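You operate a simulated robot arm through the tools that you are given. There is no shell and no other tool.

You run a simulated two-armed robot. Do the job below in one go: nothing can be reset, and whatever is moved stays where it is left.

## Task
Close the gauge on the purple rod from the sliding tray.
Fine: push the tray back in; leave the other rod.
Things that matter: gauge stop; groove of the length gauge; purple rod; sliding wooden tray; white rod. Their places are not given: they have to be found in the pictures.

It is judged by the outcome, as a careful person would: the job done as asked, and still so three seconds after it is handed in. It fails if anything else is knocked over, pushed out of place, dropped, spilled or broken.

## Robot
Two 7-joint arms with two-finger parallel grippers on one trunk that stands fixed in place. Base frame: the origin is at the foot of the trunk, x ahead of it, y to its left, z up; the work surface is at about z = 1030. Readings come in mm, degrees, newtons and seconds.
The left shoulder is at [30, 119, 1010], the right one opposite. With the tool pointing down near the work surface each hand reaches from about 240 to 660 mm from the base axis, measured 20 degrees to its own side. Payload 3.43 kg a hand.
The TCP of each hand is the grasp point between the finger pads, 30 mm short of the fingertips. In the tool frame z runs along the fingers and y along their closing line. The gripper opens to 94 mm. The fingers are 28 mm wide and 10 mm thick; the gripper's body (50 by 96 mm) begins 55 mm behind the TCP.
Orientation is that of the tool frame in the base frame, as a unit quaternion [x, y, z, w]. With the fingers straight down and closing along the base's y, the tool's x points along the base's -x, its y along +y and its z along -z.

## Interface
- The arms move only by the tool step_arm. It takes "left_plan", "right_plan" or both (then of equal length, played together; a hand with none holds still); each is a list of rows, each a list of 6 numbers: the shift along the tool's x, y, z in m, then the turn, a rotation vector about the tool's x, y, z in degrees. In form: [[x, y, z, ax, ay, az], ...]. A call has 1 to 20 rows; each row is the pose to reach, as a shift and turn from the pose commanded when the call began, along the tool's axes at that moment. "left_gripper" and "right_gripper" are, for a hand that has rows, the opening, from 0 (shut) to 1 (fully open), set as the call begins (left out, the last holds). Rows are played at 5 a second. More than 50 mm and 8.6 degrees between two rows, or a gripper value outside its range, and nothing of the call is played. Where a pose cannot be reached the arm comes as near as it can. A force on the tool above 40 N (or 10 N above the force at the start of the call, whichever is more), or a blocked arm, ends the call early, and 0.2 s more pass. Each finger travels about 72 mm/s and halts on what it meets, pressing with about 29 N; the grip force reading is that of the motor and also rises with nothing between the fingers. The clock runs only during rows and for 0.2 s after the last one: add rows that repeat a pose to give the fingers time. It gives the time, the measured TCP pose, the force on the tool (base axes), the opening and the grip force at its end, in the units of the frame above (readings bear some noise), with the torque about the TCP (base axes, N m) and any sound that the robot's microphone picked up.
- Cameras (640 x 400 px; columns grow to the right, rows downward): "scene" is now at [42.4, 1, 1708.1]; the picture's right is [0.04, -1.00, 0.00], its down [-0.82, -0.03, -0.57] and it looks along [0.57, 0.02, -0.82] (base axes); focal length 321 px, centre (320, 200). "left" rides on the left gripper at [76, -14, -103] in its tool frame; the picture's right is [0.18, 0.98, 0.00], its down [-0.75, 0.14, -0.64] and it looks along [-0.63, 0.12, 0.77] (tool axes); focal length 243 px, centre (320, 200). "right" rides on the right gripper at [76, 14, -103] in its tool frame; the picture's right is [-0.18, 0.98, 0.00], its down [-0.75, -0.14, -0.64] and it looks along [-0.63, -0.12, 0.77] (tool axes); focal length 243 px, centre (320, 200).
- get_image(camera): a new picture of that camera. It takes no simulated time.
- slide_trunk(by): moves the trunk up (or, below 0, down) by that many mm; the arms and the scene camera ride with it, the base frame stays. It gives what a move gives, with no picture.
- head_to(pan, tilt): turns the head with the scene camera to pan (to the left, within 143 degrees either way) and tilt (down, from -29 to 69), counted from straight ahead of the robot. It gives what a move gives.
- measure_at(camera, pixels): there is no depth. For up to 12 entries [column, row, z] of the newest picture of that camera ("zoom" is the newest enlarged one), the place [x, y] in the base frame at which the ray of that pixel passes the height z, good to about 2 mm. It takes no simulated time.
- enlarge(camera, box): a new picture of the part [left, top, right, bottom] of that camera's present view, enlarged. It takes no simulated time.
- finish_job(): hands the job in; it is judged then, once.

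Open the grippers and draw the arms clear of the work before you hand the job in, unless the task says otherwise.

The tools are called after "Emit:" as name(argument=value, ...) on one line, values as JSON. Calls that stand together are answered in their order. step_arm: Moves the arms, as the interface text tells. Its arguments: {"type":"object","properties":{"left_plan":{"type":"array","items":{"type":"array","items":{"type":"number"}}},"left_gripper":{"type":"number"},"right_plan":{"type":"array","items":{"type":"array","items":{"type":"number"}}},"right_gripper":{"type":"number"}},"required":[]} The other tools are called the same way: slide_trunk (by) moves the trunk up or down; head_to (pan, tilt) turns the head that bears the scene camera; get_image (camera) takes a picture; measure_at (camera, pixels) gives the place at which the rays of pixels pass given heights; enlarge (camera, box) takes an enlarged picture of a part of a camera's view; finish_job () hands the job in.

At the start:

```text
t: 0.0
left_ee_pos: [455.6, 194.4, 1365.9]
left_ee_rot: [0.001, 1.0, 0.0, 0.0]
left_ft_force: [-0.4, -1.4, 0.0]
left_moment: [0.02, 0.02, -0.01]
left_opening: 94.0
left_grip_force: 0.1
right_ee_pos: [462.8, -177.9, 1347.8]
right_ee_rot: [0.0, 1.0, -0.001, 0.0]
right_ft_force: [0.4, -0.8, 0.1]
right_moment: [0.01, 0.0, 0.0]
right_opening: 94.0
right_grip_force: 0.1
trunk travel left (down, up): [-275.0, 135.0]
head pan, tilt (commanded): [2.3, 55.3]
```

scene: 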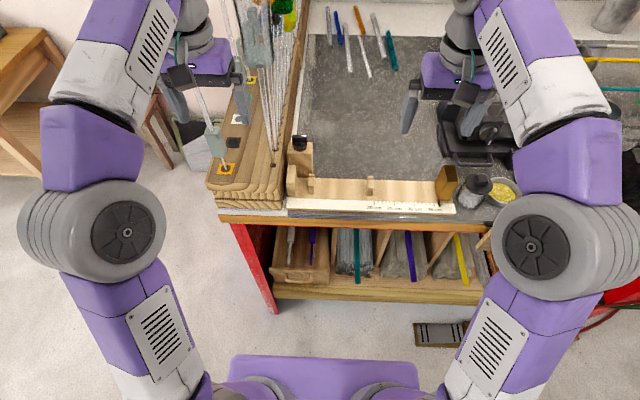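
right: 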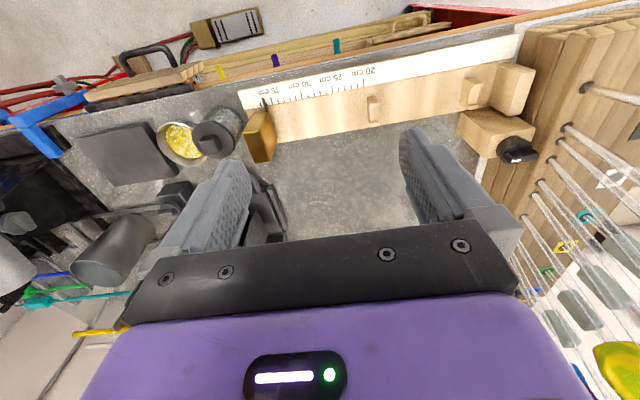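
left: 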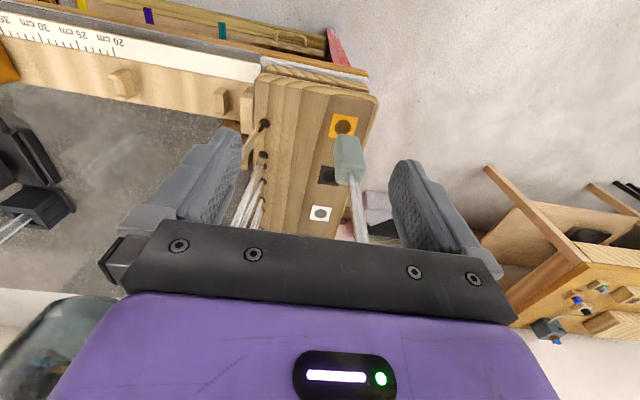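

The scene picture shows a length gauge along the near edge of the bench (px 290-455, 170-210) and a shelf below it with a tray at px (300, 255) holding a white/grey and a purple rod. I enlarge these areas first.

Emit:
enlarge(camera="scene", box=[200, 120, 520, 320])

Emit:
enlarge(camera="scene", box=[250, 210, 370, 300])

Emit:
enlarge(camera="right", box=[180, 20, 560, 220])

```text
2.00 times, centred on (360, 220) of scene
```

zoom: 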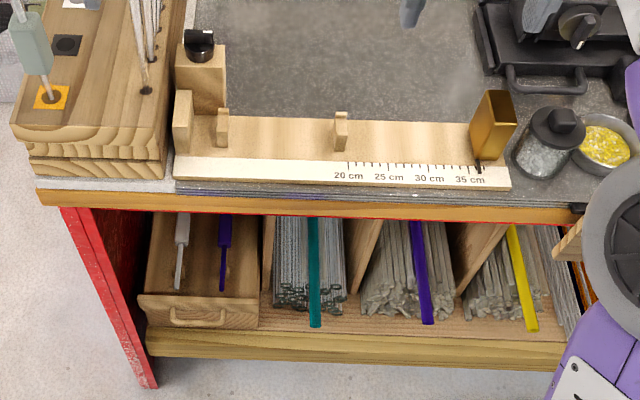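

```text
4.44 times, centred on (310, 255) of scene
```

zoom: 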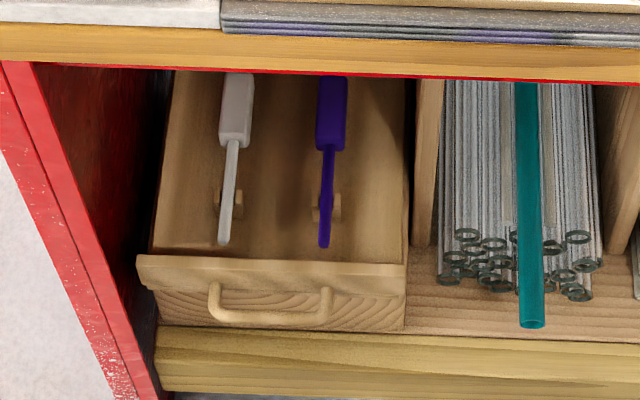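

```text
1.68 times, centred on (370, 120) of right
```

zoom: 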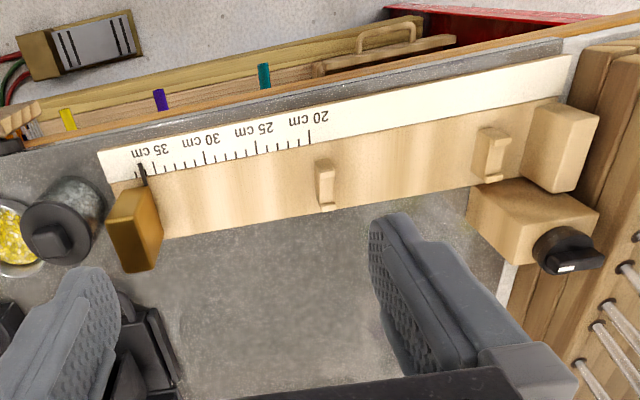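

The tray sits under the bench top at the left of the shelf, with the purple rod on the right and the white one on the left, and the gauge is above it with a brass stop. I measure the key points at bench and shelf heights.

Emit:
measure_at(camera="scene", pixels=[[290, 210, 1030], [455, 213, 1030], [290, 222, 1030], [490, 228, 1030], [286, 205, 1050], [455, 207, 1050], [446, 185, 1070], [310, 185, 1060], [371, 185, 1060], [300, 145, 1080], [320, 275, 800], [320, 275, 900]])

Emit:
enlarge(camera="scene", box=[270, 120, 470, 230])

Emit:
enlarge(camera="left", box=[0, 0, 400, 250])

```text
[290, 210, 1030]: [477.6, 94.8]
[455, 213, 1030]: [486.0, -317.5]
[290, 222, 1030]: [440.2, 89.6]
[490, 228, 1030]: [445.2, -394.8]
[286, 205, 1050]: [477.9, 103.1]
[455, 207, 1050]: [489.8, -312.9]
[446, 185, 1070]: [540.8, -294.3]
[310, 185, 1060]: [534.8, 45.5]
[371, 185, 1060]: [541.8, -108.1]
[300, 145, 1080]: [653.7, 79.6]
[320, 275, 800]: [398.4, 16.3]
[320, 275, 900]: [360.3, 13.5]
```

```text
3.20 times, centred on (370, 175) of scene
```

zoom: 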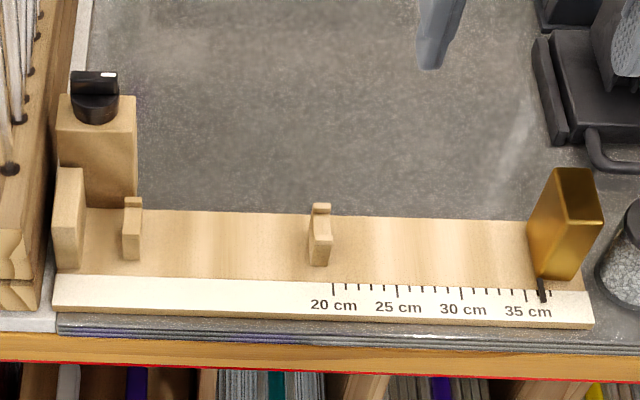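

```text
1.60 times, centred on (200, 125) of left
```

zoom: 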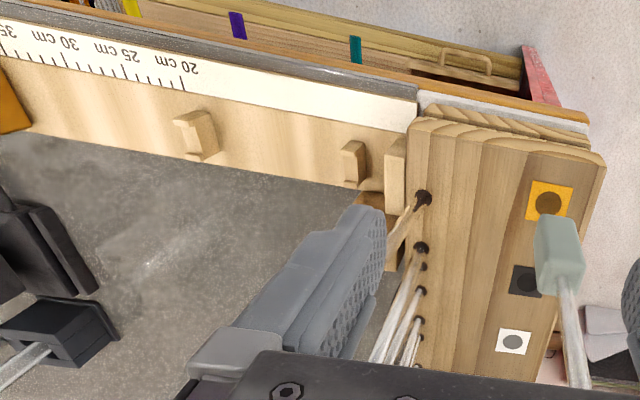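

I need the shelf's height, so I want a second viewpoint. First I tilt the head further down to see the tray and the space in front of it.

Emit:
head_to(pan=2.3, tilt=69)

Emit:
get_image(camera="scene")

```text
t: 0.8
left_ee_pos: [454.4, 195.1, 1365.4]
left_ee_rot: [0.0, 1.0, 0.0, 0.0]
left_ft_force: [0.2, 0.0, 0.1]
left_moment: [-0.02, -0.04, -0.04]
left_opening: 94.0
left_grip_force: 0.0
right_ee_pos: [462.6, -177.8, 1347.4]
right_ee_rot: [0.001, 1.0, 0.0, 0.0]
right_ft_force: [0.8, 0.4, 0.0]
right_moment: [0.0, 0.02, 0.03]
right_opening: 94.0
right_grip_force: 0.1
trunk travel left (down, up): [-275.0, 135.0]
head pan, tilt (commanded): [2.3, 68.8]
```

```text
taken
```

scene: 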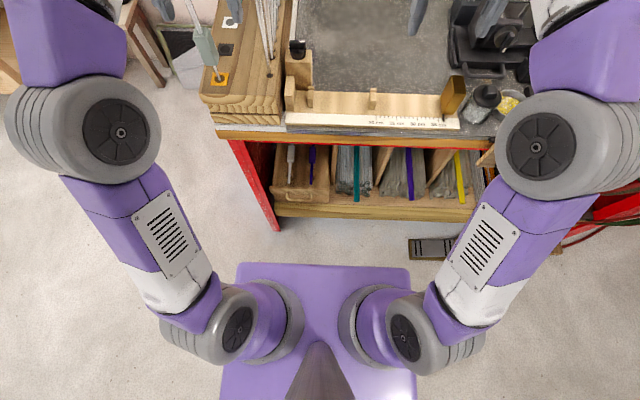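

The shelf and tray are clear of the arms. I retract the right hand towards me and a bit lower in front of the bench so that its camera can look at the tray and the gauge from the front.

Emit:
step_arm(right_plan=[[0.04, 0.015, 0.0, 0, 0, 0], [0.08, 0.03, 0.01, 0, 0, 0], [0.12, 0.045, 0.03, 0, 0, 0], [0.15, 0.06, 0.06, 0, 0, 0], [0.16, 0.075, 0.1, 0, 0, 0]])

Emit:
get_image(camera="right")

Emit:
get_image(camera="scene")

```text
t: 2.0
left_ee_pos: [456.1, 195.8, 1363.7]
left_ee_rot: [0.0, 1.0, 0.0, 0.0]
left_ft_force: [0.1, -0.5, 0.8]
left_moment: [0.03, 0.01, -0.01]
left_opening: 94.1
left_grip_force: 0.0
right_ee_pos: [303.5, -101.9, 1246.5]
right_ee_rot: [0.001, 1.0, 0.001, 0.0]
right_ft_force: [-1.1, 0.7, 0.2]
right_moment: [0.01, 0.03, -0.02]
right_opening: 93.9
right_grip_force: 0.0
trunk travel left (down, up): [-275.0, 135.0]
head pan, tilt (commanded): [2.3, 68.8]
```

```text
taken
```

right: 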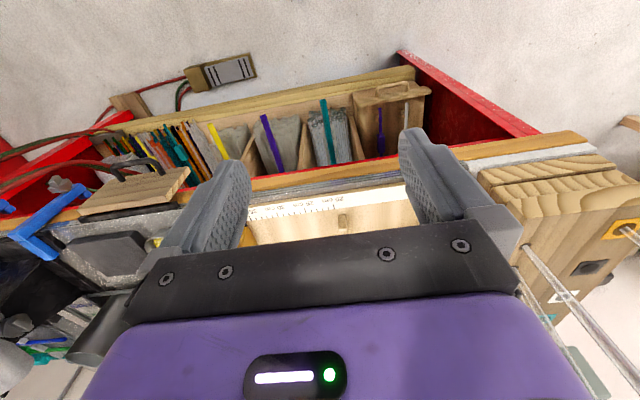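

```text
taken
```

scene: 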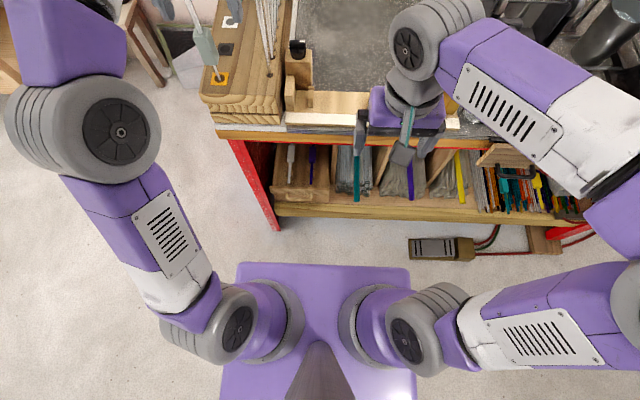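

The right camera now sees the tray (px 350-430, 75-130). I enlarge it in both cameras to triangulate the tray front and handle.

Emit:
enlarge(camera="right", box=[300, 60, 460, 160])

Emit:
enlarge(camera="scene", box=[250, 130, 350, 230])

```text
4.00 times, centred on (380, 110) of right
```

zoom: 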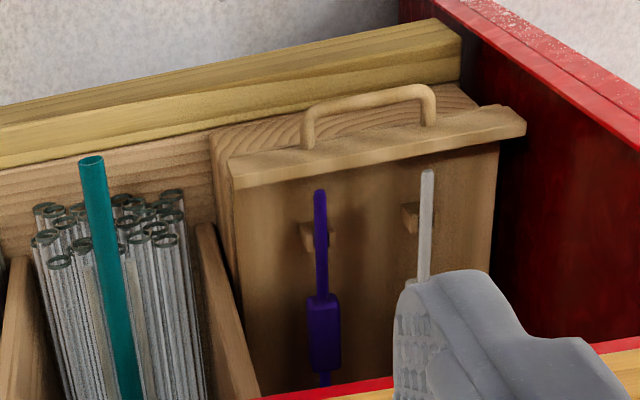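

```text
4.00 times, centred on (300, 180) of scene
```

zoom: 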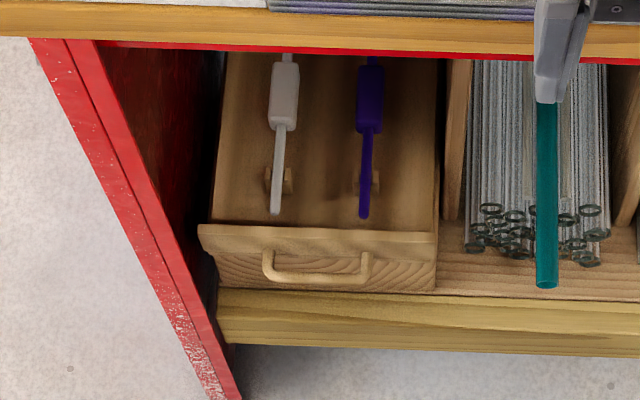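

I'll triangulate the purple rod tip, the tray-front corner and the handle corners using both cameras at several heights.

Emit:
measure_at(camera="right", pixels=[[379.75, 108, 700], [379.75, 108, 900], [357.2, 101.5, 700], [357.2, 101.5, 900], [377, 87.5, 700], [377, 87.5, 900], [407.5, 82, 700], [407.5, 82, 900]])

Emit:
measure_at(camera="scene", pixels=[[311, 183.75, 700], [311, 183.75, 900], [329.25, 194.5, 700], [329.25, 194.5, 900], [312, 200, 700], [312, 200, 900], [286.2, 199, 700], [286.2, 199, 900], [319, 143, 1030], [275, 142, 1030], [232, 136, 1030]])

```text
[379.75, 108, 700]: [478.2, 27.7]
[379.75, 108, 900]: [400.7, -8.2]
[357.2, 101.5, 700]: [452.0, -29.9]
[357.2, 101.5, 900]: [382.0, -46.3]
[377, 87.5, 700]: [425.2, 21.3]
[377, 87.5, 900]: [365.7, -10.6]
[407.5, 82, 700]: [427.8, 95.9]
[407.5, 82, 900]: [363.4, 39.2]
```

```text
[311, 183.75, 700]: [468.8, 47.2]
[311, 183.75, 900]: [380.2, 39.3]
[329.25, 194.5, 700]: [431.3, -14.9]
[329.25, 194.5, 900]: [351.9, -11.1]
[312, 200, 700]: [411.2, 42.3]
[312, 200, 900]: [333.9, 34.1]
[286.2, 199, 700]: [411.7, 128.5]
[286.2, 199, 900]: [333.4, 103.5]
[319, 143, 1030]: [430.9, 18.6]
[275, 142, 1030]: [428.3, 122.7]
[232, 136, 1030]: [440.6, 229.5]
```

Triangulation puts the tray front near x≈490, z≈550 and the handle at y≈50–154, z≈515, well below the bench. I retract the left hand from the rack towards me before I lower the trunk.

Emit:
step_arm(left_plan=[[0.04, 0.0, 0.0, 0, 0, 0], [0.08, 0.0, 0.0, 0, 0, 0], [0.12, 0.0, 0.0, 0, 0, 0], [0.155, 0.0, 0.02, 0, 0, 0], [0.155, 0.0, 0.06, 0, 0, 0]])

Emit:
get_image(camera="scene")

Emit:
get_image(camera="left")

```text
t: 3.2
left_ee_pos: [302.4, 195.5, 1305.2]
left_ee_rot: [0.0, 1.0, 0.0, 0.0]
left_ft_force: [1.4, -0.4, -0.7]
left_moment: [0.02, -0.01, 0.0]
left_opening: 94.1
left_grip_force: 0.0
right_ee_pos: [304.2, -102.8, 1246.5]
right_ee_rot: [0.001, 1.0, 0.0, 0.0]
right_ft_force: [-0.1, -0.9, -0.3]
right_moment: [-0.03, 0.03, -0.01]
right_opening: 93.9
right_grip_force: 0.0
trunk travel left (down, up): [-275.0, 135.0]
head pan, tilt (commanded): [2.3, 68.8]
```

```text
taken
```

scene: 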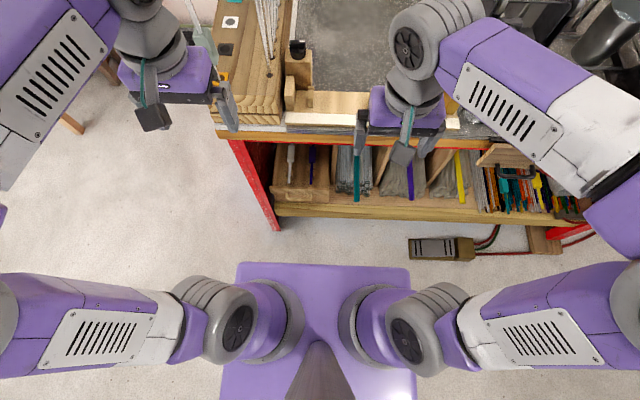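

```text
taken
```

left: 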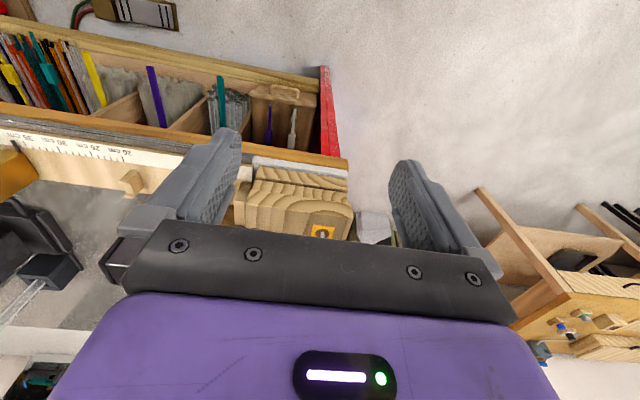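

Before lowering the trunk I check how far the board sticking out at the right (scene px 480–540, 145–170) reaches toward the right forearm.

Emit:
measure_at(camera="scene", pixels=[[478, 165, 1030], [478, 165, 900], [545, 178, 1000], [545, 178, 900], [275, 216, 500], [275, 216, 450]])

Emit:
enlarge(camera="scene", box=[440, 100, 620, 240])

```text
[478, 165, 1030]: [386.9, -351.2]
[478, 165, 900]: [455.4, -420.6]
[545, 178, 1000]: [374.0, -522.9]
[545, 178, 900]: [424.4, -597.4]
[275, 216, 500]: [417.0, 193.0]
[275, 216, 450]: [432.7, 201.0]
```

```text
2.86 times, centred on (530, 170) of scene
```

zoom: 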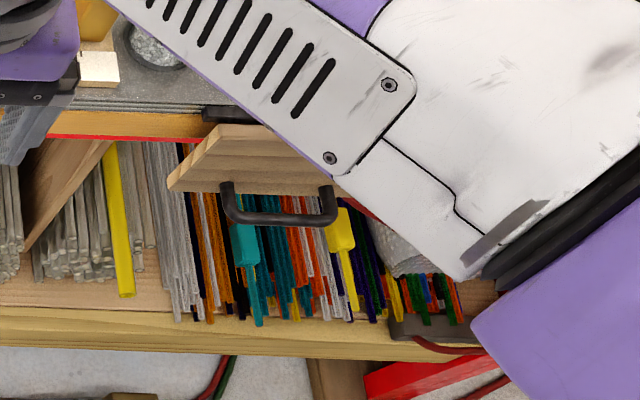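

The board's nearest edge is at x≥~387, while the right forearm stays under about x=350. I lower the trunk halfway and look.

Emit:
slide_trunk(by=-130)

Emit:
get_image(camera="scene")

Emit:
get_image(camera="right")

```text
t: 4.7
left_ee_pos: [300.6, 195.3, 1176.2]
left_ee_rot: [0.001, 1.0, 0.0, 0.0]
left_ft_force: [0.3, -0.6, 0.0]
left_moment: [-0.01, 0.01, 0.01]
left_opening: 94.2
left_grip_force: 0.1
right_ee_pos: [302.0, -103.2, 1117.8]
right_ee_rot: [0.0, 1.0, 0.0, 0.0]
right_ft_force: [0.0, 0.2, 0.0]
right_moment: [0.01, -0.02, 0.0]
right_opening: 94.0
right_grip_force: 0.0
trunk travel left (down, up): [-145.0, 265.0]
head pan, tilt (commanded): [2.3, 68.8]
```

```text
taken
```

scene: 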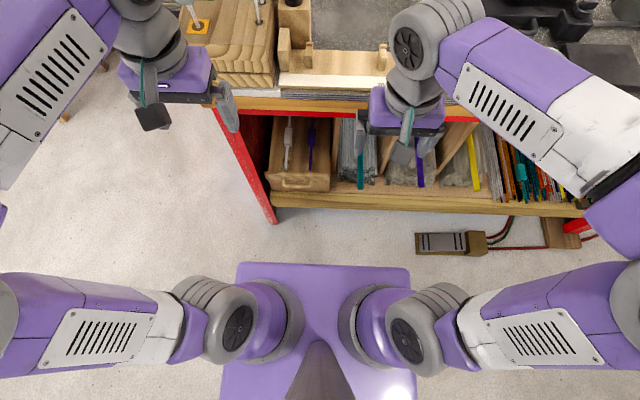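

```text
taken
```

right: 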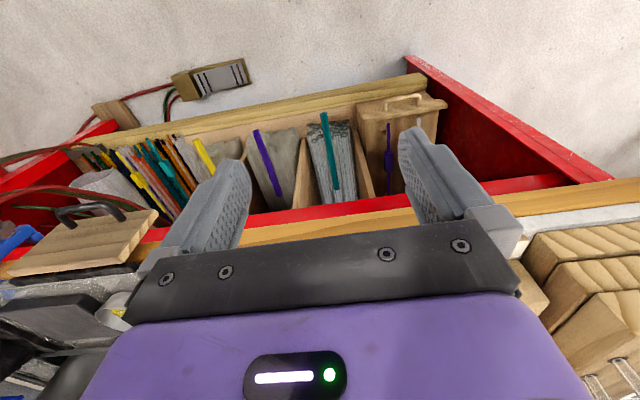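

Clear so far; the tray remains visible. I lower the trunk the remaining way.

Emit:
slide_trunk(by=-140)

Emit:
head_to(pan=5, tilt=62)

Emit:
get_image(camera="scene")

Emit:
get_image(camera="right")

Emit:
get_image(camera="left")

```text
t: 6.4
left_ee_pos: [302.0, 195.5, 1037.6]
left_ee_rot: [0.001, 1.0, 0.0, 0.0]
left_ft_force: [0.4, 0.2, 0.4]
left_moment: [0.0, 0.0, -0.03]
left_opening: 94.2
left_grip_force: 0.1
right_ee_pos: [302.5, -102.7, 978.2]
right_ee_rot: [0.0, 1.0, -0.001, 0.0]
right_ft_force: [0.3, 0.3, -0.9]
right_moment: [-0.02, -0.03, -0.01]
right_opening: 93.8
right_grip_force: 0.0
trunk travel left (down, up): [-5.0, 405.0]
head pan, tilt (commanded): [2.3, 68.8]
```

```text
t: 7.1
left_ee_pos: [301.3, 194.7, 1034.4]
left_ee_rot: [0.001, 1.0, 0.0, 0.0]
left_ft_force: [-0.8, -0.3, -0.3]
left_moment: [0.03, 0.02, -0.04]
left_opening: 94.1
left_grip_force: 0.0
right_ee_pos: [301.6, -101.4, 978.1]
right_ee_rot: [0.0, 1.0, 0.0, 0.0]
right_ft_force: [-0.3, -0.5, -0.4]
right_moment: [0.02, 0.01, 0.01]
right_opening: 93.7
right_grip_force: 0.0
trunk travel left (down, up): [-5.0, 405.0]
head pan, tilt (commanded): [5.0, 62.0]
```

```text
taken
```

scene: 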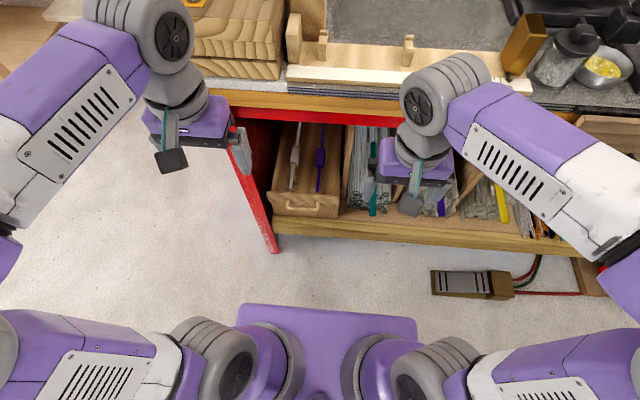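

```text
taken
```

right: 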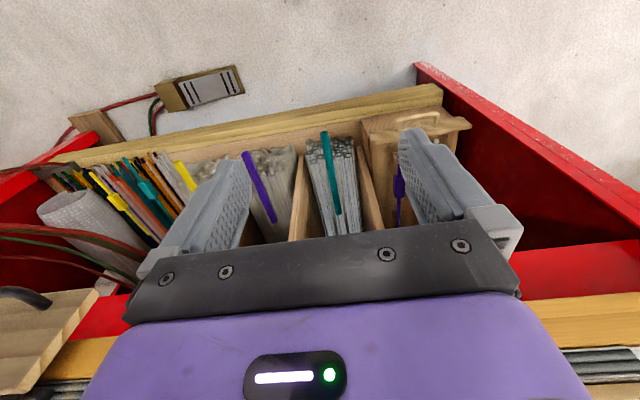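

```text
taken
```

left: 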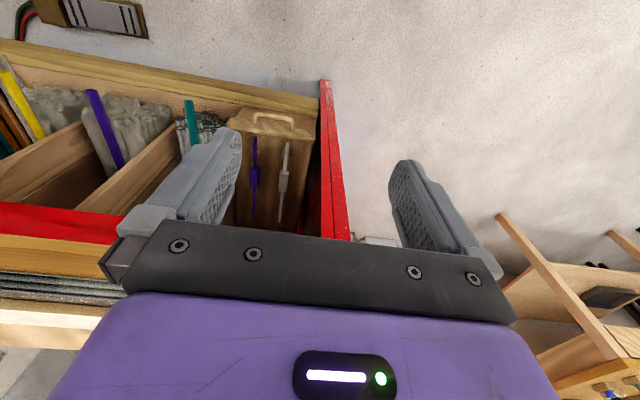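

The lowered view shows both rods almost whole, with blocks near the middle (scene px (295,155) white and (320,157) purple). I enlarge the tray in the scene and left views.

Emit:
enlarge(camera="scene", box=[250, 110, 378, 240])

Emit:
enlarge(camera="left", box=[180, 70, 372, 240])

```text
3.08 times, centred on (314, 175) of scene
```

zoom: 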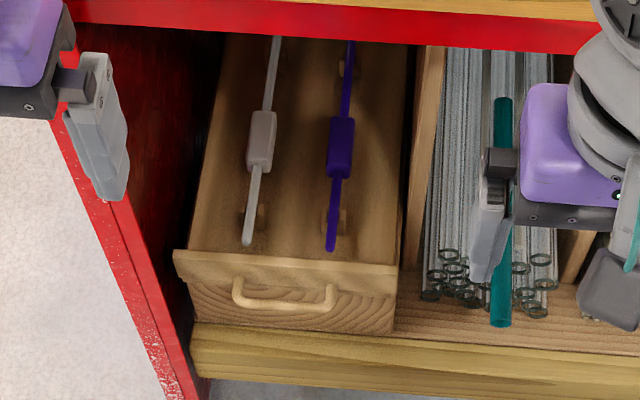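

```text
2.35 times, centred on (276, 155) of left
```

zoom: 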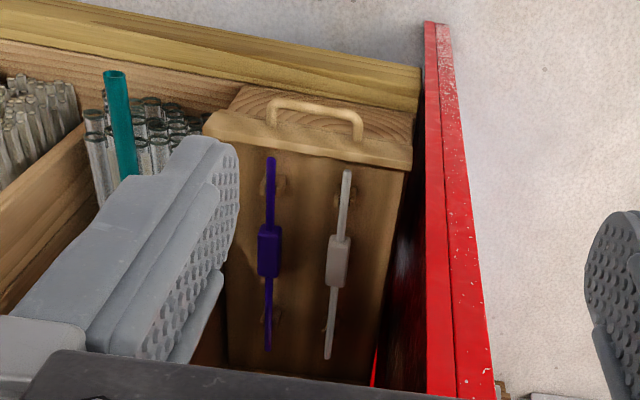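

Both cameras see the rods' blocks and tips. I triangulate them between the scene and left cameras.

Emit:
measure_at(camera="left", pixels=[[254.9, 137.2, 500], [254.9, 137.2, 600], [254.5, 167.9, 500], [254.5, 167.9, 600], [254.5, 187, 500], [254.5, 187, 600], [253.6, 218.9, 500], [253.6, 218.9, 600], [287.2, 142.3, 500], [287.2, 142.3, 600]])

Emit:
measure_at(camera="scene", pixels=[[317.6, 191.2, 500], [317.6, 191.2, 600], [319.8, 167.1, 500], [319.8, 167.1, 600], [321.4, 148.6, 500], [321.4, 148.6, 600], [290.3, 188.9, 500], [290.3, 188.9, 600]])

```text
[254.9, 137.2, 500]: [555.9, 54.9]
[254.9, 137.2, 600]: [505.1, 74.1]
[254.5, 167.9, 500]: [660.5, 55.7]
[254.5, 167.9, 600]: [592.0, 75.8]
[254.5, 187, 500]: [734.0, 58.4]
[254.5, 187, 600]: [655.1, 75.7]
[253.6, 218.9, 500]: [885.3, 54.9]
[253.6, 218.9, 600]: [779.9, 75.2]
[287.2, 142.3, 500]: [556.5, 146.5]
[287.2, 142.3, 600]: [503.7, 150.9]
```

```text
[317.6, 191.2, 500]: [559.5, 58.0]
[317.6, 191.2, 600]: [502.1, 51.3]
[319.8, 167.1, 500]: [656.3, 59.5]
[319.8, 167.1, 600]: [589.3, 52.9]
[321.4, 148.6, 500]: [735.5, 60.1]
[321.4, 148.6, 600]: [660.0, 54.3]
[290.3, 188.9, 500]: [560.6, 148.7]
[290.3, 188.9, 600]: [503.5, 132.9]
```

Rods lie at z≈512; the purple one at y≈57 from x≈551 (near tip) to about 870, block x≈649–729. Now I bring the left hand down in front of the tray for a closer look at the handle.

Emit:
step_arm(left_plan=[[0.0, -0.02, 0.04, 0, 0, 0], [0.0, -0.04, 0.08, 0, 0, 0], [0.0, -0.06, 0.12, 0, 0, 0], [0.0, -0.08, 0.16, 0, 0, 0], [0.0, -0.09, 0.2, 0, 0, 0], [0.0, -0.09, 0.24, 0, 0, 0]])

Emit:
get_image(camera="left")

Emit:
get_image(camera="scene")

```text
t: 8.5
left_ee_pos: [301.8, 105.4, 795.7]
left_ee_rot: [0.0, 1.0, 0.001, 0.0]
left_ft_force: [0.1, 0.2, 0.2]
left_moment: [0.0, -0.02, 0.01]
left_opening: 94.0
left_grip_force: 0.1
right_ee_pos: [301.5, -102.8, 978.5]
right_ee_rot: [0.001, 1.0, -0.001, -0.001]
right_ft_force: [0.1, -0.2, -0.3]
right_moment: [0.01, -0.01, -0.01]
right_opening: 94.2
right_grip_force: 0.1
trunk travel left (down, up): [-5.0, 405.0]
head pan, tilt (commanded): [5.0, 62.0]
```

```text
taken
```

left: 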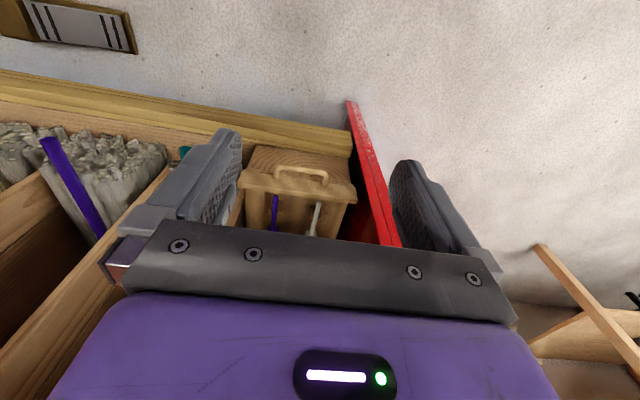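

```text
taken
```

scene: 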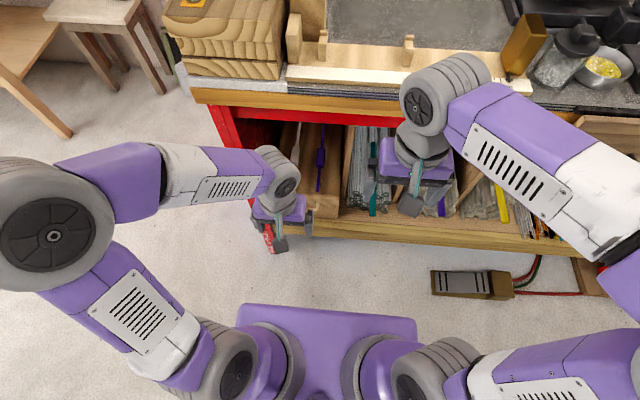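

Emit:
enlarge(camera="left", box=[220, 130, 380, 240])

Emit:
enlarge(camera="scene", box=[250, 110, 350, 240])

```text
3.64 times, centred on (300, 185) of left
```

zoom: 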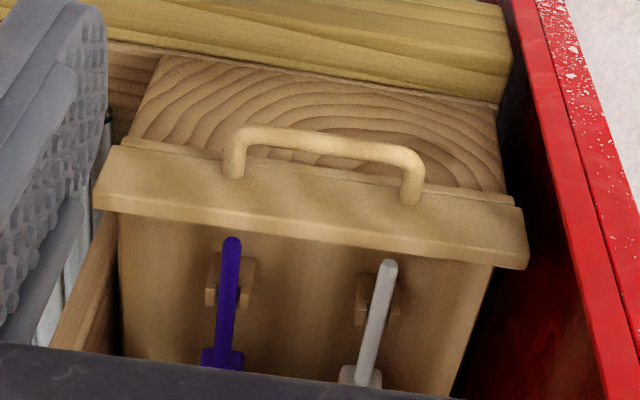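

```text
3.08 times, centred on (300, 175) of scene
```

zoom: 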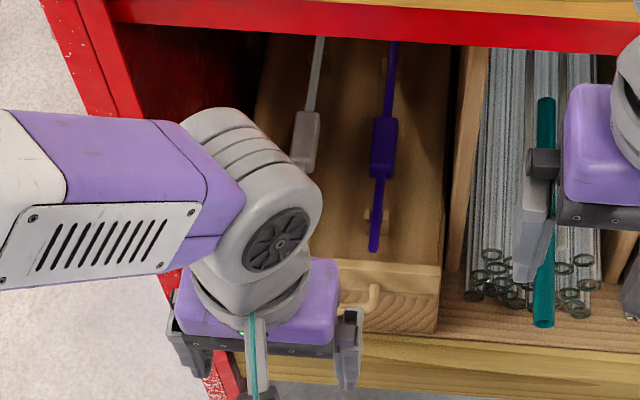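

I triangulate the handle: its right and left outer edges and the bar's centre line, using the earlier scene zoom (handle at scene px ≈ (286–320, 202–210)) and the left view.

Emit:
measure_at(camera="left", pixels=[[273.6, 172.7, 480], [273.6, 172.7, 560], [328.6, 179, 480], [328.6, 179, 560], [301.4, 168.7, 480], [301.4, 168.7, 560], [238.2, 186.4, 480], [238.2, 186.4, 560], [356.3, 203.7, 520], [356.3, 203.7, 560], [275.8, 196, 512], [319, 202, 512]])

Emit:
measure_at(camera="scene", pixels=[[319.8, 204.2, 480], [319.8, 204.2, 560], [285.7, 202.5, 480], [285.7, 202.5, 560], [302, 208.4, 480], [302, 208.4, 560], [340, 195, 480], [340, 195, 560], [266.3, 191.2, 520], [266.3, 191.2, 560]])

```text
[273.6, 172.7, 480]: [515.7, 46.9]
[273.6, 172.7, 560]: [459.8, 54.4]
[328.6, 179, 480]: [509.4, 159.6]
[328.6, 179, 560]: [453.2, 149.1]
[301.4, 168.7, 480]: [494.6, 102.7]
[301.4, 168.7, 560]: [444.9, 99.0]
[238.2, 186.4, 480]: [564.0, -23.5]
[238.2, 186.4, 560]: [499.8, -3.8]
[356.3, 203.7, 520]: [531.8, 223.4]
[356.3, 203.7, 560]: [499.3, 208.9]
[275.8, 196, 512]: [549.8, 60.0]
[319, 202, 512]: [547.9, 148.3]
```

```text
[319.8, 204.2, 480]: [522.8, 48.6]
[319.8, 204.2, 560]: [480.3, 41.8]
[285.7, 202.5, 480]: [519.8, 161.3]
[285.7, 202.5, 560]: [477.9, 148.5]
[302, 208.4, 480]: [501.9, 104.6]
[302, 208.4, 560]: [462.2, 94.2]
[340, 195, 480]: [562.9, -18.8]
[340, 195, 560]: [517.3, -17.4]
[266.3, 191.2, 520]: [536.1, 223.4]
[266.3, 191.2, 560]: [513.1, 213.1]
```

The handle is around y≈48–160, z≈450–480, but the height is uncertain from steep views. I lower the left hand and pitch it forward 30° to look at the tray front more from the side.

Emit:
step_arm(left_plan=[[-0.005, 0, 0.03, 0, -7.5, 0], [-0.01, 0, 0.06, 0, -15, 0], [-0.02, 0, 0.09, 0, -22.5, 0], [-0.03, 0, 0.115, 0, -30, 0]])

Emit:
get_image(camera="left")

Emit:
get_image(camera="scene")

```text
t: 9.5
left_ee_pos: [363.6, 93.4, 676.8]
left_ee_rot: [0.0, 0.966, 0.0, 0.258]
left_ft_force: [0.4, -0.4, 0.8]
left_moment: [-0.01, -0.01, 0.0]
left_opening: 93.9
left_grip_force: 0.1
left hand out of reach, approached as far as the arm can: row 3, 4
right_ee_pos: [303.6, -102.7, 977.4]
right_ee_rot: [0.001, 1.0, 0.001, 0.0]
right_ft_force: [-0.3, 0.6, -0.1]
right_moment: [0.02, -0.01, 0.0]
right_opening: 94.0
right_grip_force: 0.0
trunk travel left (down, up): [-5.0, 405.0]
head pan, tilt (commanded): [5.0, 62.0]
```

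```text
taken
```

left: 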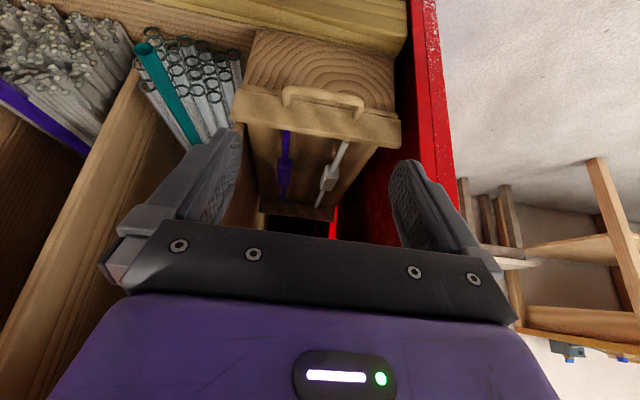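

```text
taken
```

scene: 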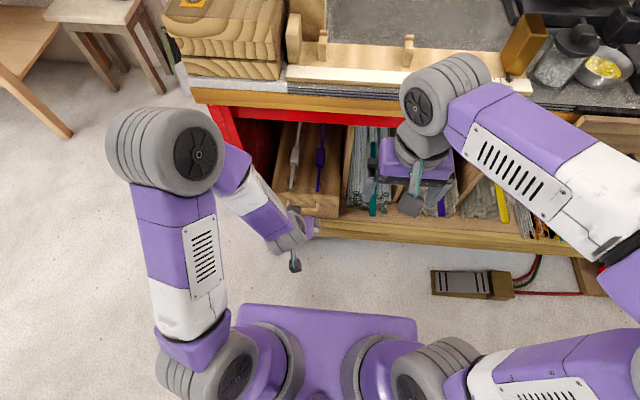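

The arm could not get that close to the trunk (x stopped at 364), which tells me the near limit. The left view now shows the tray front well; I enlarge it.

Emit:
enlarge(camera="left", box=[220, 10, 430, 240])

Emit:
enlarge(camera="left", box=[220, 60, 420, 170])

Emit:
enlarge(camera="scene", box=[250, 110, 370, 240])

```text
1.74 times, centred on (325, 125) of left
```

zoom: 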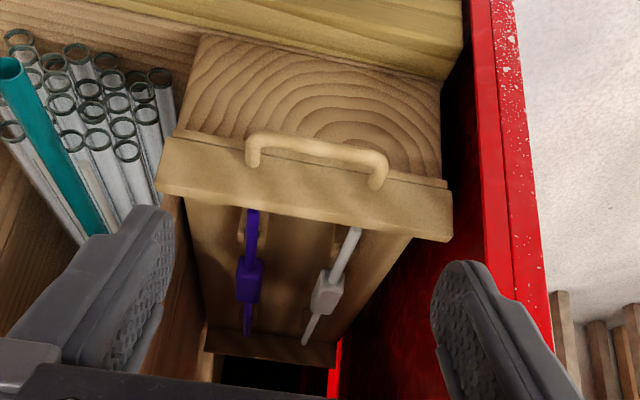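

```text
3.20 times, centred on (320, 115) of left
```

zoom: 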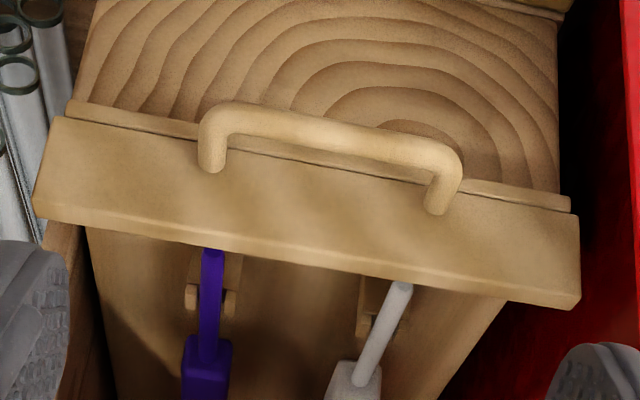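

```text
3.08 times, centred on (310, 175) of scene
```

zoom: 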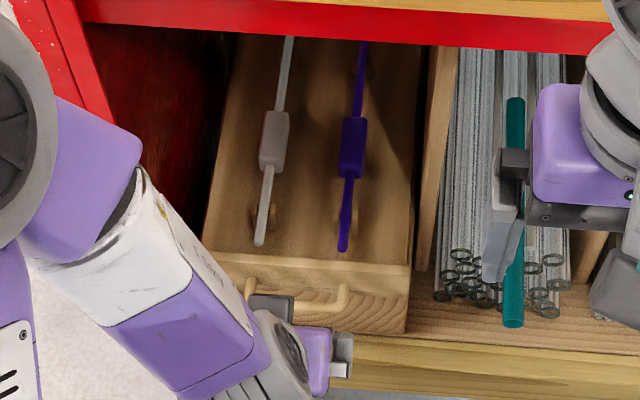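

The handle's legs come straight out of the panel's front face and there is a clear gap behind the bar. I measure the handle and panel points in this flatter view to combine with the earlier rays.

Emit:
measure_at(camera="left", pixels=[[282.2, 96.25, 480], [282.2, 96.25, 560], [364.4, 105.6, 480], [364.4, 105.6, 560], [323.1, 95.3, 480], [323.1, 95.3, 560], [285.9, 104, 480], [285.9, 104, 560], [230.3, 116.6, 480], [230.3, 116.6, 560], [401.3, 144.7, 480], [401.3, 144.7, 560]])

```text
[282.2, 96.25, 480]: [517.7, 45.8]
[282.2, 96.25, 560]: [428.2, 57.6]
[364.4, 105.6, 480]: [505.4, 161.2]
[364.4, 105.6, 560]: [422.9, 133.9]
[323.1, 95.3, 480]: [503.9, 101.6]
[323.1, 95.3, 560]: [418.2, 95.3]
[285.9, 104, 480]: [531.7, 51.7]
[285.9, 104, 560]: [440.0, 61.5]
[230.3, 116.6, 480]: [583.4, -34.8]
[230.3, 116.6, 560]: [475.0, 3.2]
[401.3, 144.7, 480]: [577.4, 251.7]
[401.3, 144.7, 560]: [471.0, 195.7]
```

Panel: front x≈530, back ≈543, top z≈510, y −19…229; bar centre about x≈499, z≈483. The red side wall is close on the left, so the right arm should do this work; I first move the left hand back up and out of the way.

Emit:
step_arm(left_plan=[[-0.006, 0.008, -0.031, 0, 7.5, 0], [-0.013, 0.015, -0.062, 0, 15, 0], [-0.019, 0.022, -0.093, 0, 22.5, 0], [-0.025, 0.03, -0.124, 0, 30, 0]])

```text
t: 10.5
left_ee_pos: [322.2, 124.3, 798.6]
left_ee_rot: [0.001, 1.0, -0.001, 0.0]
left_ft_force: [-0.4, 0.8, 0.6]
left_moment: [0.01, 0.01, 0.02]
left_opening: 94.0
left_grip_force: 0.1
right_ee_pos: [304.0, -102.4, 976.6]
right_ee_rot: [-0.001, 1.0, 0.0, -0.001]
right_ft_force: [0.1, 0.0, 0.6]
right_moment: [-0.01, -0.04, -0.01]
right_opening: 94.3
right_grip_force: 0.1
trunk travel left (down, up): [-5.0, 405.0]
head pan, tilt (commanded): [5.0, 62.0]
```

Left hand is upright again. I move it up and left to park, and at the same time test whether the right hand can turn 90° clockwise (as the rod will need).

Emit:
step_arm(left_plan=[[0.004, 0.0, -0.03, 0, 0, 0], [0.008, 0.0, -0.06, 0, 0, 0], [0.012, 0.01, -0.09, 0, 0, 0], [0.016, 0.03, -0.12, 0, 0, 0], [0.02, 0.05, -0.15, 0, 0, 0], [0.024, 0.07, -0.18, 0, 0, 0], [0.028, 0.09, -0.21, 0, 0, 0], [0.032, 0.11, -0.24, 0, 0, 0], [0.036, 0.14, -0.24, 0, 0, 0], [0.04, 0.17, -0.24, 0, 0, 0], [0.04, 0.2, -0.24, 0, 0, 0]], right_plan=[[0, 0, 0, 0, 0, 8.2], [0, 0, 0, 0, 0, 16.4], [0, 0, 0, 0, 0, 24.6], [0, 0, 0, 0, 0, 32.8], [0, 0, 0, 0, 0, 41], [0, 0, 0, 0, 0, 49.2], [0, 0, 0, 0, 0, 57.4], [0, 0, 0, 0, 0, 65.6], [0, 0, 0, 0, 0, 73.8], [0, 0, 0, 0, 0, 82], [0, 0, 0, 0, 0, 90]])

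Emit:
get_image(camera="scene")

Emit:
get_image(camera="right")

```text
t: 12.9
left_ee_pos: [280.0, 323.3, 1037.0]
left_ee_rot: [0.001, 1.0, 0.0, 0.0]
left_ft_force: [-1.1, -0.5, 0.3]
left_moment: [0.01, 0.01, 0.0]
left_opening: 94.1
left_grip_force: 0.1
right_ee_pos: [301.6, -102.5, 976.7]
right_ee_rot: [0.708, 0.706, 0.0, 0.001]
right_ft_force: [0.2, 0.2, 0.3]
right_moment: [0.0, 0.0, 0.0]
right_opening: 94.1
right_grip_force: 0.0
trunk travel left (down, up): [-5.0, 405.0]
head pan, tilt (commanded): [5.0, 62.0]
```

```text
taken
```

scene: 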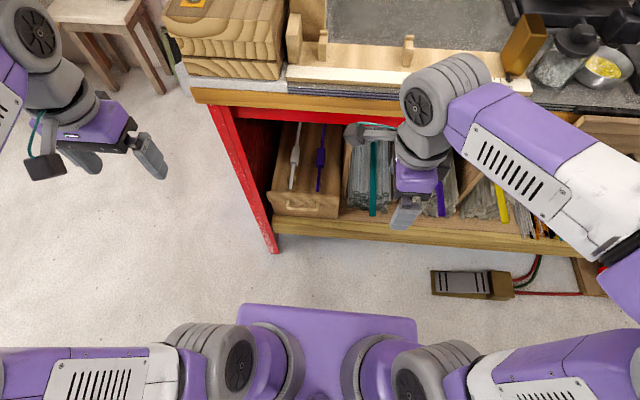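

```text
taken
```

right: 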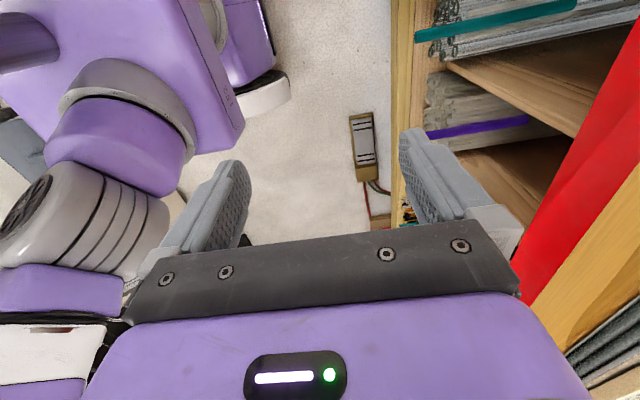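

The clockwise 90° turn is reachable (rot now [0.708,0.706,0,0]), and in this pose the fingers close along x, which suits gripping the tray's front panel from above. I move the right hand down in front of the tray at z≈620.

Emit:
step_arm(right_plan=[[0.023, 0.001, 0.04, 0, 0, 0], [0.046, 0.002, 0.08, 0, 0, 0], [0.069, 0.003, 0.12, 0, 0, 0], [0.092, 0.004, 0.16, 0, 0, 0], [0.115, 0.005, 0.2, 0, 0, 0], [0.138, 0.006, 0.24, 0, 0, 0], [0.161, 0.007, 0.28, 0, 0, 0], [0.184, 0.008, 0.32, 0, 0, 0], [0.207, 0.008, 0.357, 0, 0, 0]])

Emit:
get_image(camera="scene")

Emit:
get_image(camera="right")

```text
t: 14.9
left_ee_pos: [281.6, 323.4, 1036.5]
left_ee_rot: [-0.001, 1.0, 0.001, 0.0]
left_ft_force: [0.6, -0.7, 0.5]
left_moment: [-0.01, -0.01, -0.05]
left_opening: 94.4
left_grip_force: 0.2
right_ee_pos: [311.7, 105.7, 621.9]
right_ee_rot: [0.708, 0.706, 0.001, -0.001]
right_ft_force: [0.2, -0.2, 0.5]
right_moment: [-0.03, 0.0, 0.01]
right_opening: 93.8
right_grip_force: 0.1
trunk travel left (down, up): [-5.0, 405.0]
head pan, tilt (commanded): [5.0, 62.0]
```

```text
taken
```

scene: 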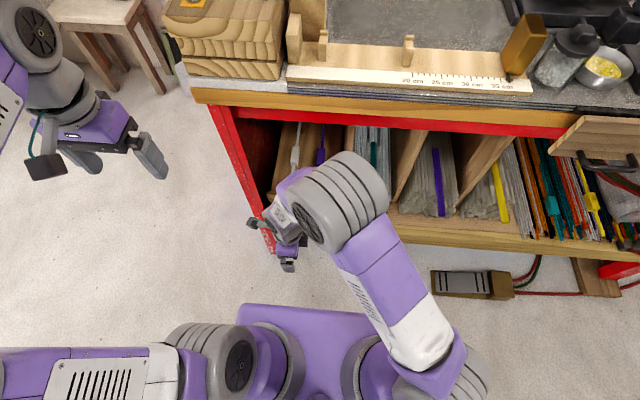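

```text
taken
```

right: 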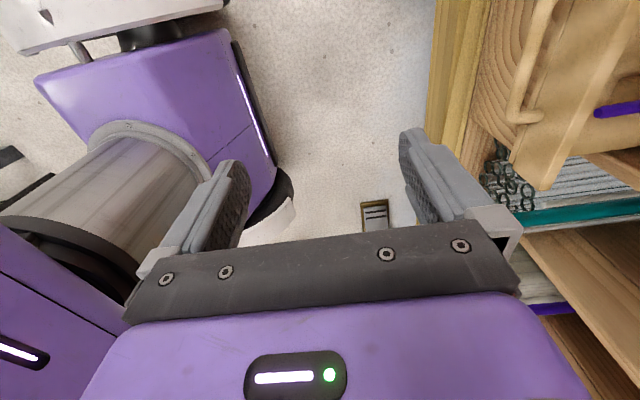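

The elbow stays high and close to the bench edge, so going in with the hand vertical at x≈540 risks the forearm touching the apron; a forward-pitched hand keeps the wrist out. I measure the tray's back end and the shelf lip from the last left picture to decide how far it can safely come out.

Emit:
measure_at(camera="left", pixels=[[260, 208, 510], [260, 208, 490], [334, 217, 510], [334, 217, 490], [258, 28, 400], [258, 28, 440], [340, 45, 400], [340, 45, 440], [395, 57, 400], [395, 57, 440], [241, 84, 455], [398, 118, 455]])

Emit:
enlarge(camera="right", box=[420, 0, 640, 220])

```text
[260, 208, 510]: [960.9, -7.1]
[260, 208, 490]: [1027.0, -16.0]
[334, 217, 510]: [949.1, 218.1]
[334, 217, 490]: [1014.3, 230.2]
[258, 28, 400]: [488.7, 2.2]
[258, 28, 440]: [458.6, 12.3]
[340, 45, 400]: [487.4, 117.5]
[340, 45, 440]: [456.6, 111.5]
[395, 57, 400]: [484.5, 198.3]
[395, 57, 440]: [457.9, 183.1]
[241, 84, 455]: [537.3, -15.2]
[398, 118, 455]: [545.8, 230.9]
```

```text
1.82 times, centred on (530, 110) of right
```

zoom: 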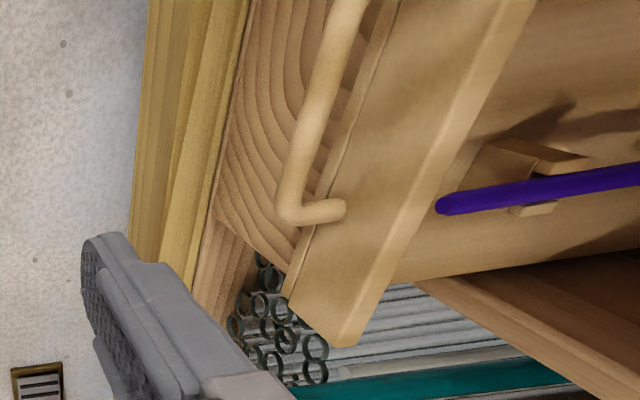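

The tray is about 420 mm long (x≈530–950) and the shelf's front edge is near x≈485, so about 180–190 mm of pull is safe. I'll hook the panel from inside with closed fingers: first I move slightly forward and turn the right hand back to yaw 0, closing the fingers.

Emit:
step_arm(right_plan=[[0, 0.02, 0, 0, 0, 0], [0, 0.04, 0, 0, 0, -8.2], [0, 0.05, 0, 0, 0, -16.4], [0, 0.05, 0, 0, 0, -24.6], [0, 0.05, 0, 0, 0, -32.8], [0, 0.05, 0, 0, 0, -41], [0, 0.05, 0, 0, 0, -49.2], [0, 0.05, 0, 0, 0, -57.4], [0, 0.05, 0, 0, 0, -65.6], [0, 0.05, 0, 0, 0, -73.8], [0, 0.05, 0, 0, 0, -82], [0, 0.05, 0, 0, 0, -90]], right_gripper=0)

Emit:
get_image(camera="right")

Emit:
get_image(camera="scene")

```text
t: 17.5
left_ee_pos: [281.9, 323.8, 1036.3]
left_ee_rot: [0.0, 1.0, -0.001, 0.0]
left_ft_force: [-0.8, -0.4, -0.2]
left_moment: [0.0, 0.0, -0.02]
left_opening: 93.9
left_grip_force: 0.0
right_ee_pos: [361.1, 104.0, 619.9]
right_ee_rot: [-0.001, 1.0, 0.0, 0.001]
right_ft_force: [0.4, -0.1, 0.5]
right_moment: [0.02, 0.04, 0.02]
right_opening: 0.0
right_grip_force: 28.0
trunk travel left (down, up): [-5.0, 405.0]
head pan, tilt (commanded): [5.0, 62.0]
```

```text
taken
```

right: 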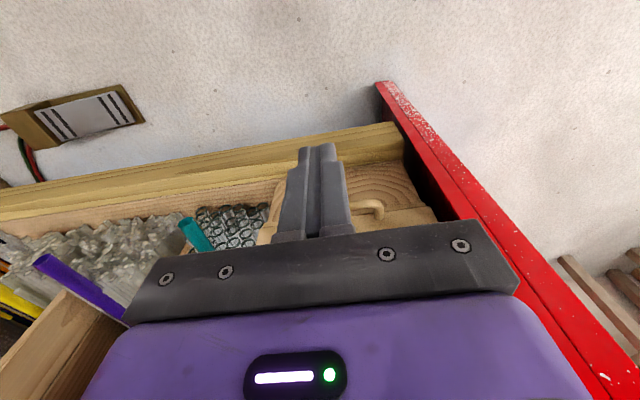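

```text
taken
```

scene: 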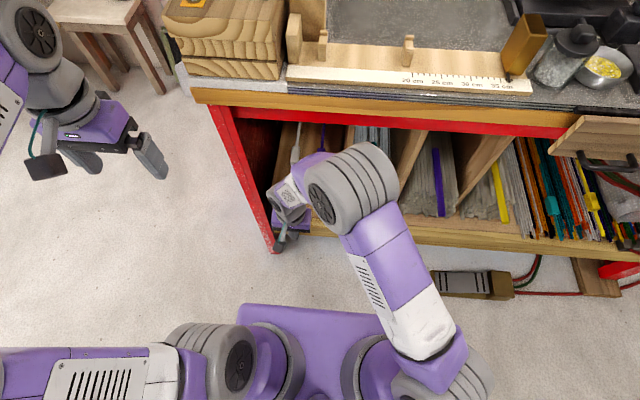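

Fingers are closed and yaw is 0 at (361,104,620). Now I pitch forward 35° while moving over the panel to x≈575, z≈580 (tips about 37 mm above the panel top).

Emit:
step_arm(right_plan=[[-0.03, 0, 0.0, 0, -5, 0], [-0.06, 0, 0.0, 0, -10, 0], [-0.09, 0, 0.01, 0, -15, 0], [-0.12, 0, 0.02, 0, -20, 0], [-0.15, 0, 0.03, 0, -25, 0], [-0.18, 0, 0.035, 0, -30, 0], [-0.214, 0, 0.04, 0, -35, 0]])

Emit:
get_image(camera="right")

Emit:
get_image(camera="scene")

```text
t: 19.1
left_ee_pos: [283.2, 323.6, 1036.7]
left_ee_rot: [-0.001, 1.0, 0.0, 0.0]
left_ft_force: [-0.7, 0.0, 1.2]
left_moment: [-0.02, 0.0, 0.01]
left_opening: 93.8
left_grip_force: 0.1
right_ee_pos: [572.2, 105.3, 581.4]
right_ee_rot: [-0.001, 0.953, 0.001, 0.302]
right_ft_force: [0.9, -0.5, -1.2]
right_moment: [-0.04, -0.02, 0.02]
right_opening: 0.3
right_grip_force: 28.9
trunk travel left (down, up): [-5.0, 405.0]
head pan, tilt (commanded): [5.0, 62.0]
```

```text
taken
```

right: 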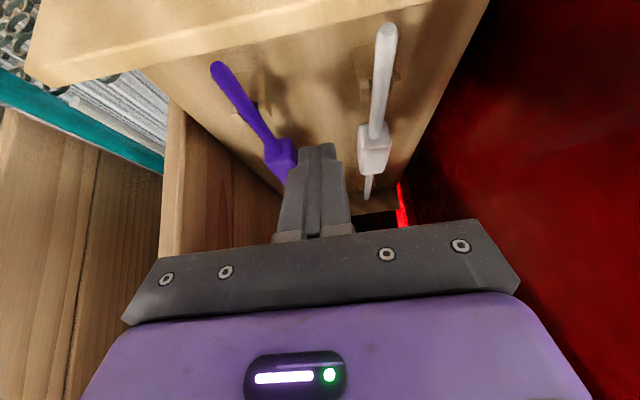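

```text
taken
```

scene: 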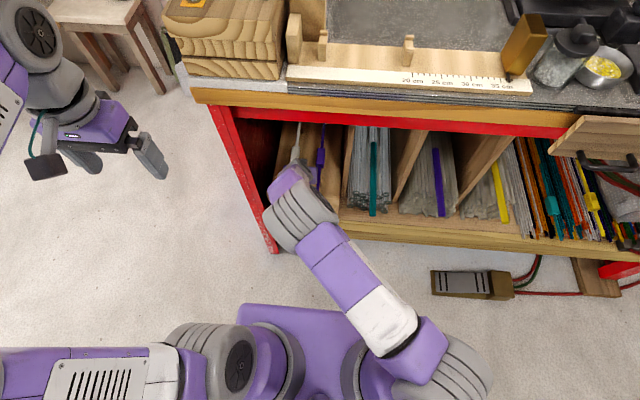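

The right camera now looks straight into the tray: purple tip at px (217,68), white tip (387,28), panel rear edge at the top. I check heights by measuring these points against my earlier estimates.

Emit:
measure_at(camera="right", pixels=[[215, 66, 500], [215, 66, 520], [387, 27, 500], [387, 27, 520], [280, 148, 500], [280, 148, 520], [320, 48, 500], [320, 48, 510], [150, 70, 500], [150, 70, 510]])

Emit:
enlarge(camera="right", box=[140, 0, 480, 212])

```text
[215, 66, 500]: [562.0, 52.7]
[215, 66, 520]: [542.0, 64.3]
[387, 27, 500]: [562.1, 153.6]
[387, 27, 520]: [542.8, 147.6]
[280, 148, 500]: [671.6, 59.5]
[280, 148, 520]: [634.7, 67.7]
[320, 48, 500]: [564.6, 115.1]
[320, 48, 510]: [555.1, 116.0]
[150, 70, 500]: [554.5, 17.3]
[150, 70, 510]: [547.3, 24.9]
```

```text
1.88 times, centred on (310, 106) of right
```

zoom: 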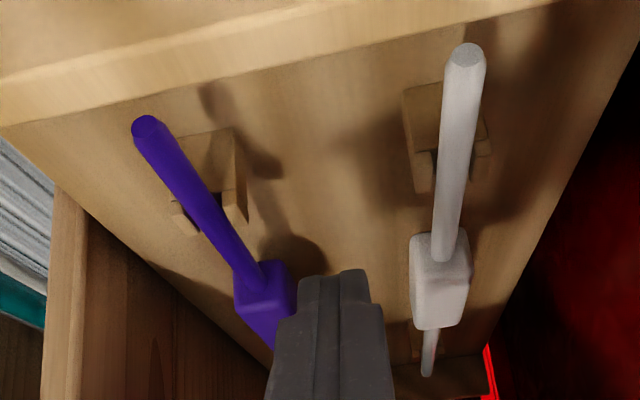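

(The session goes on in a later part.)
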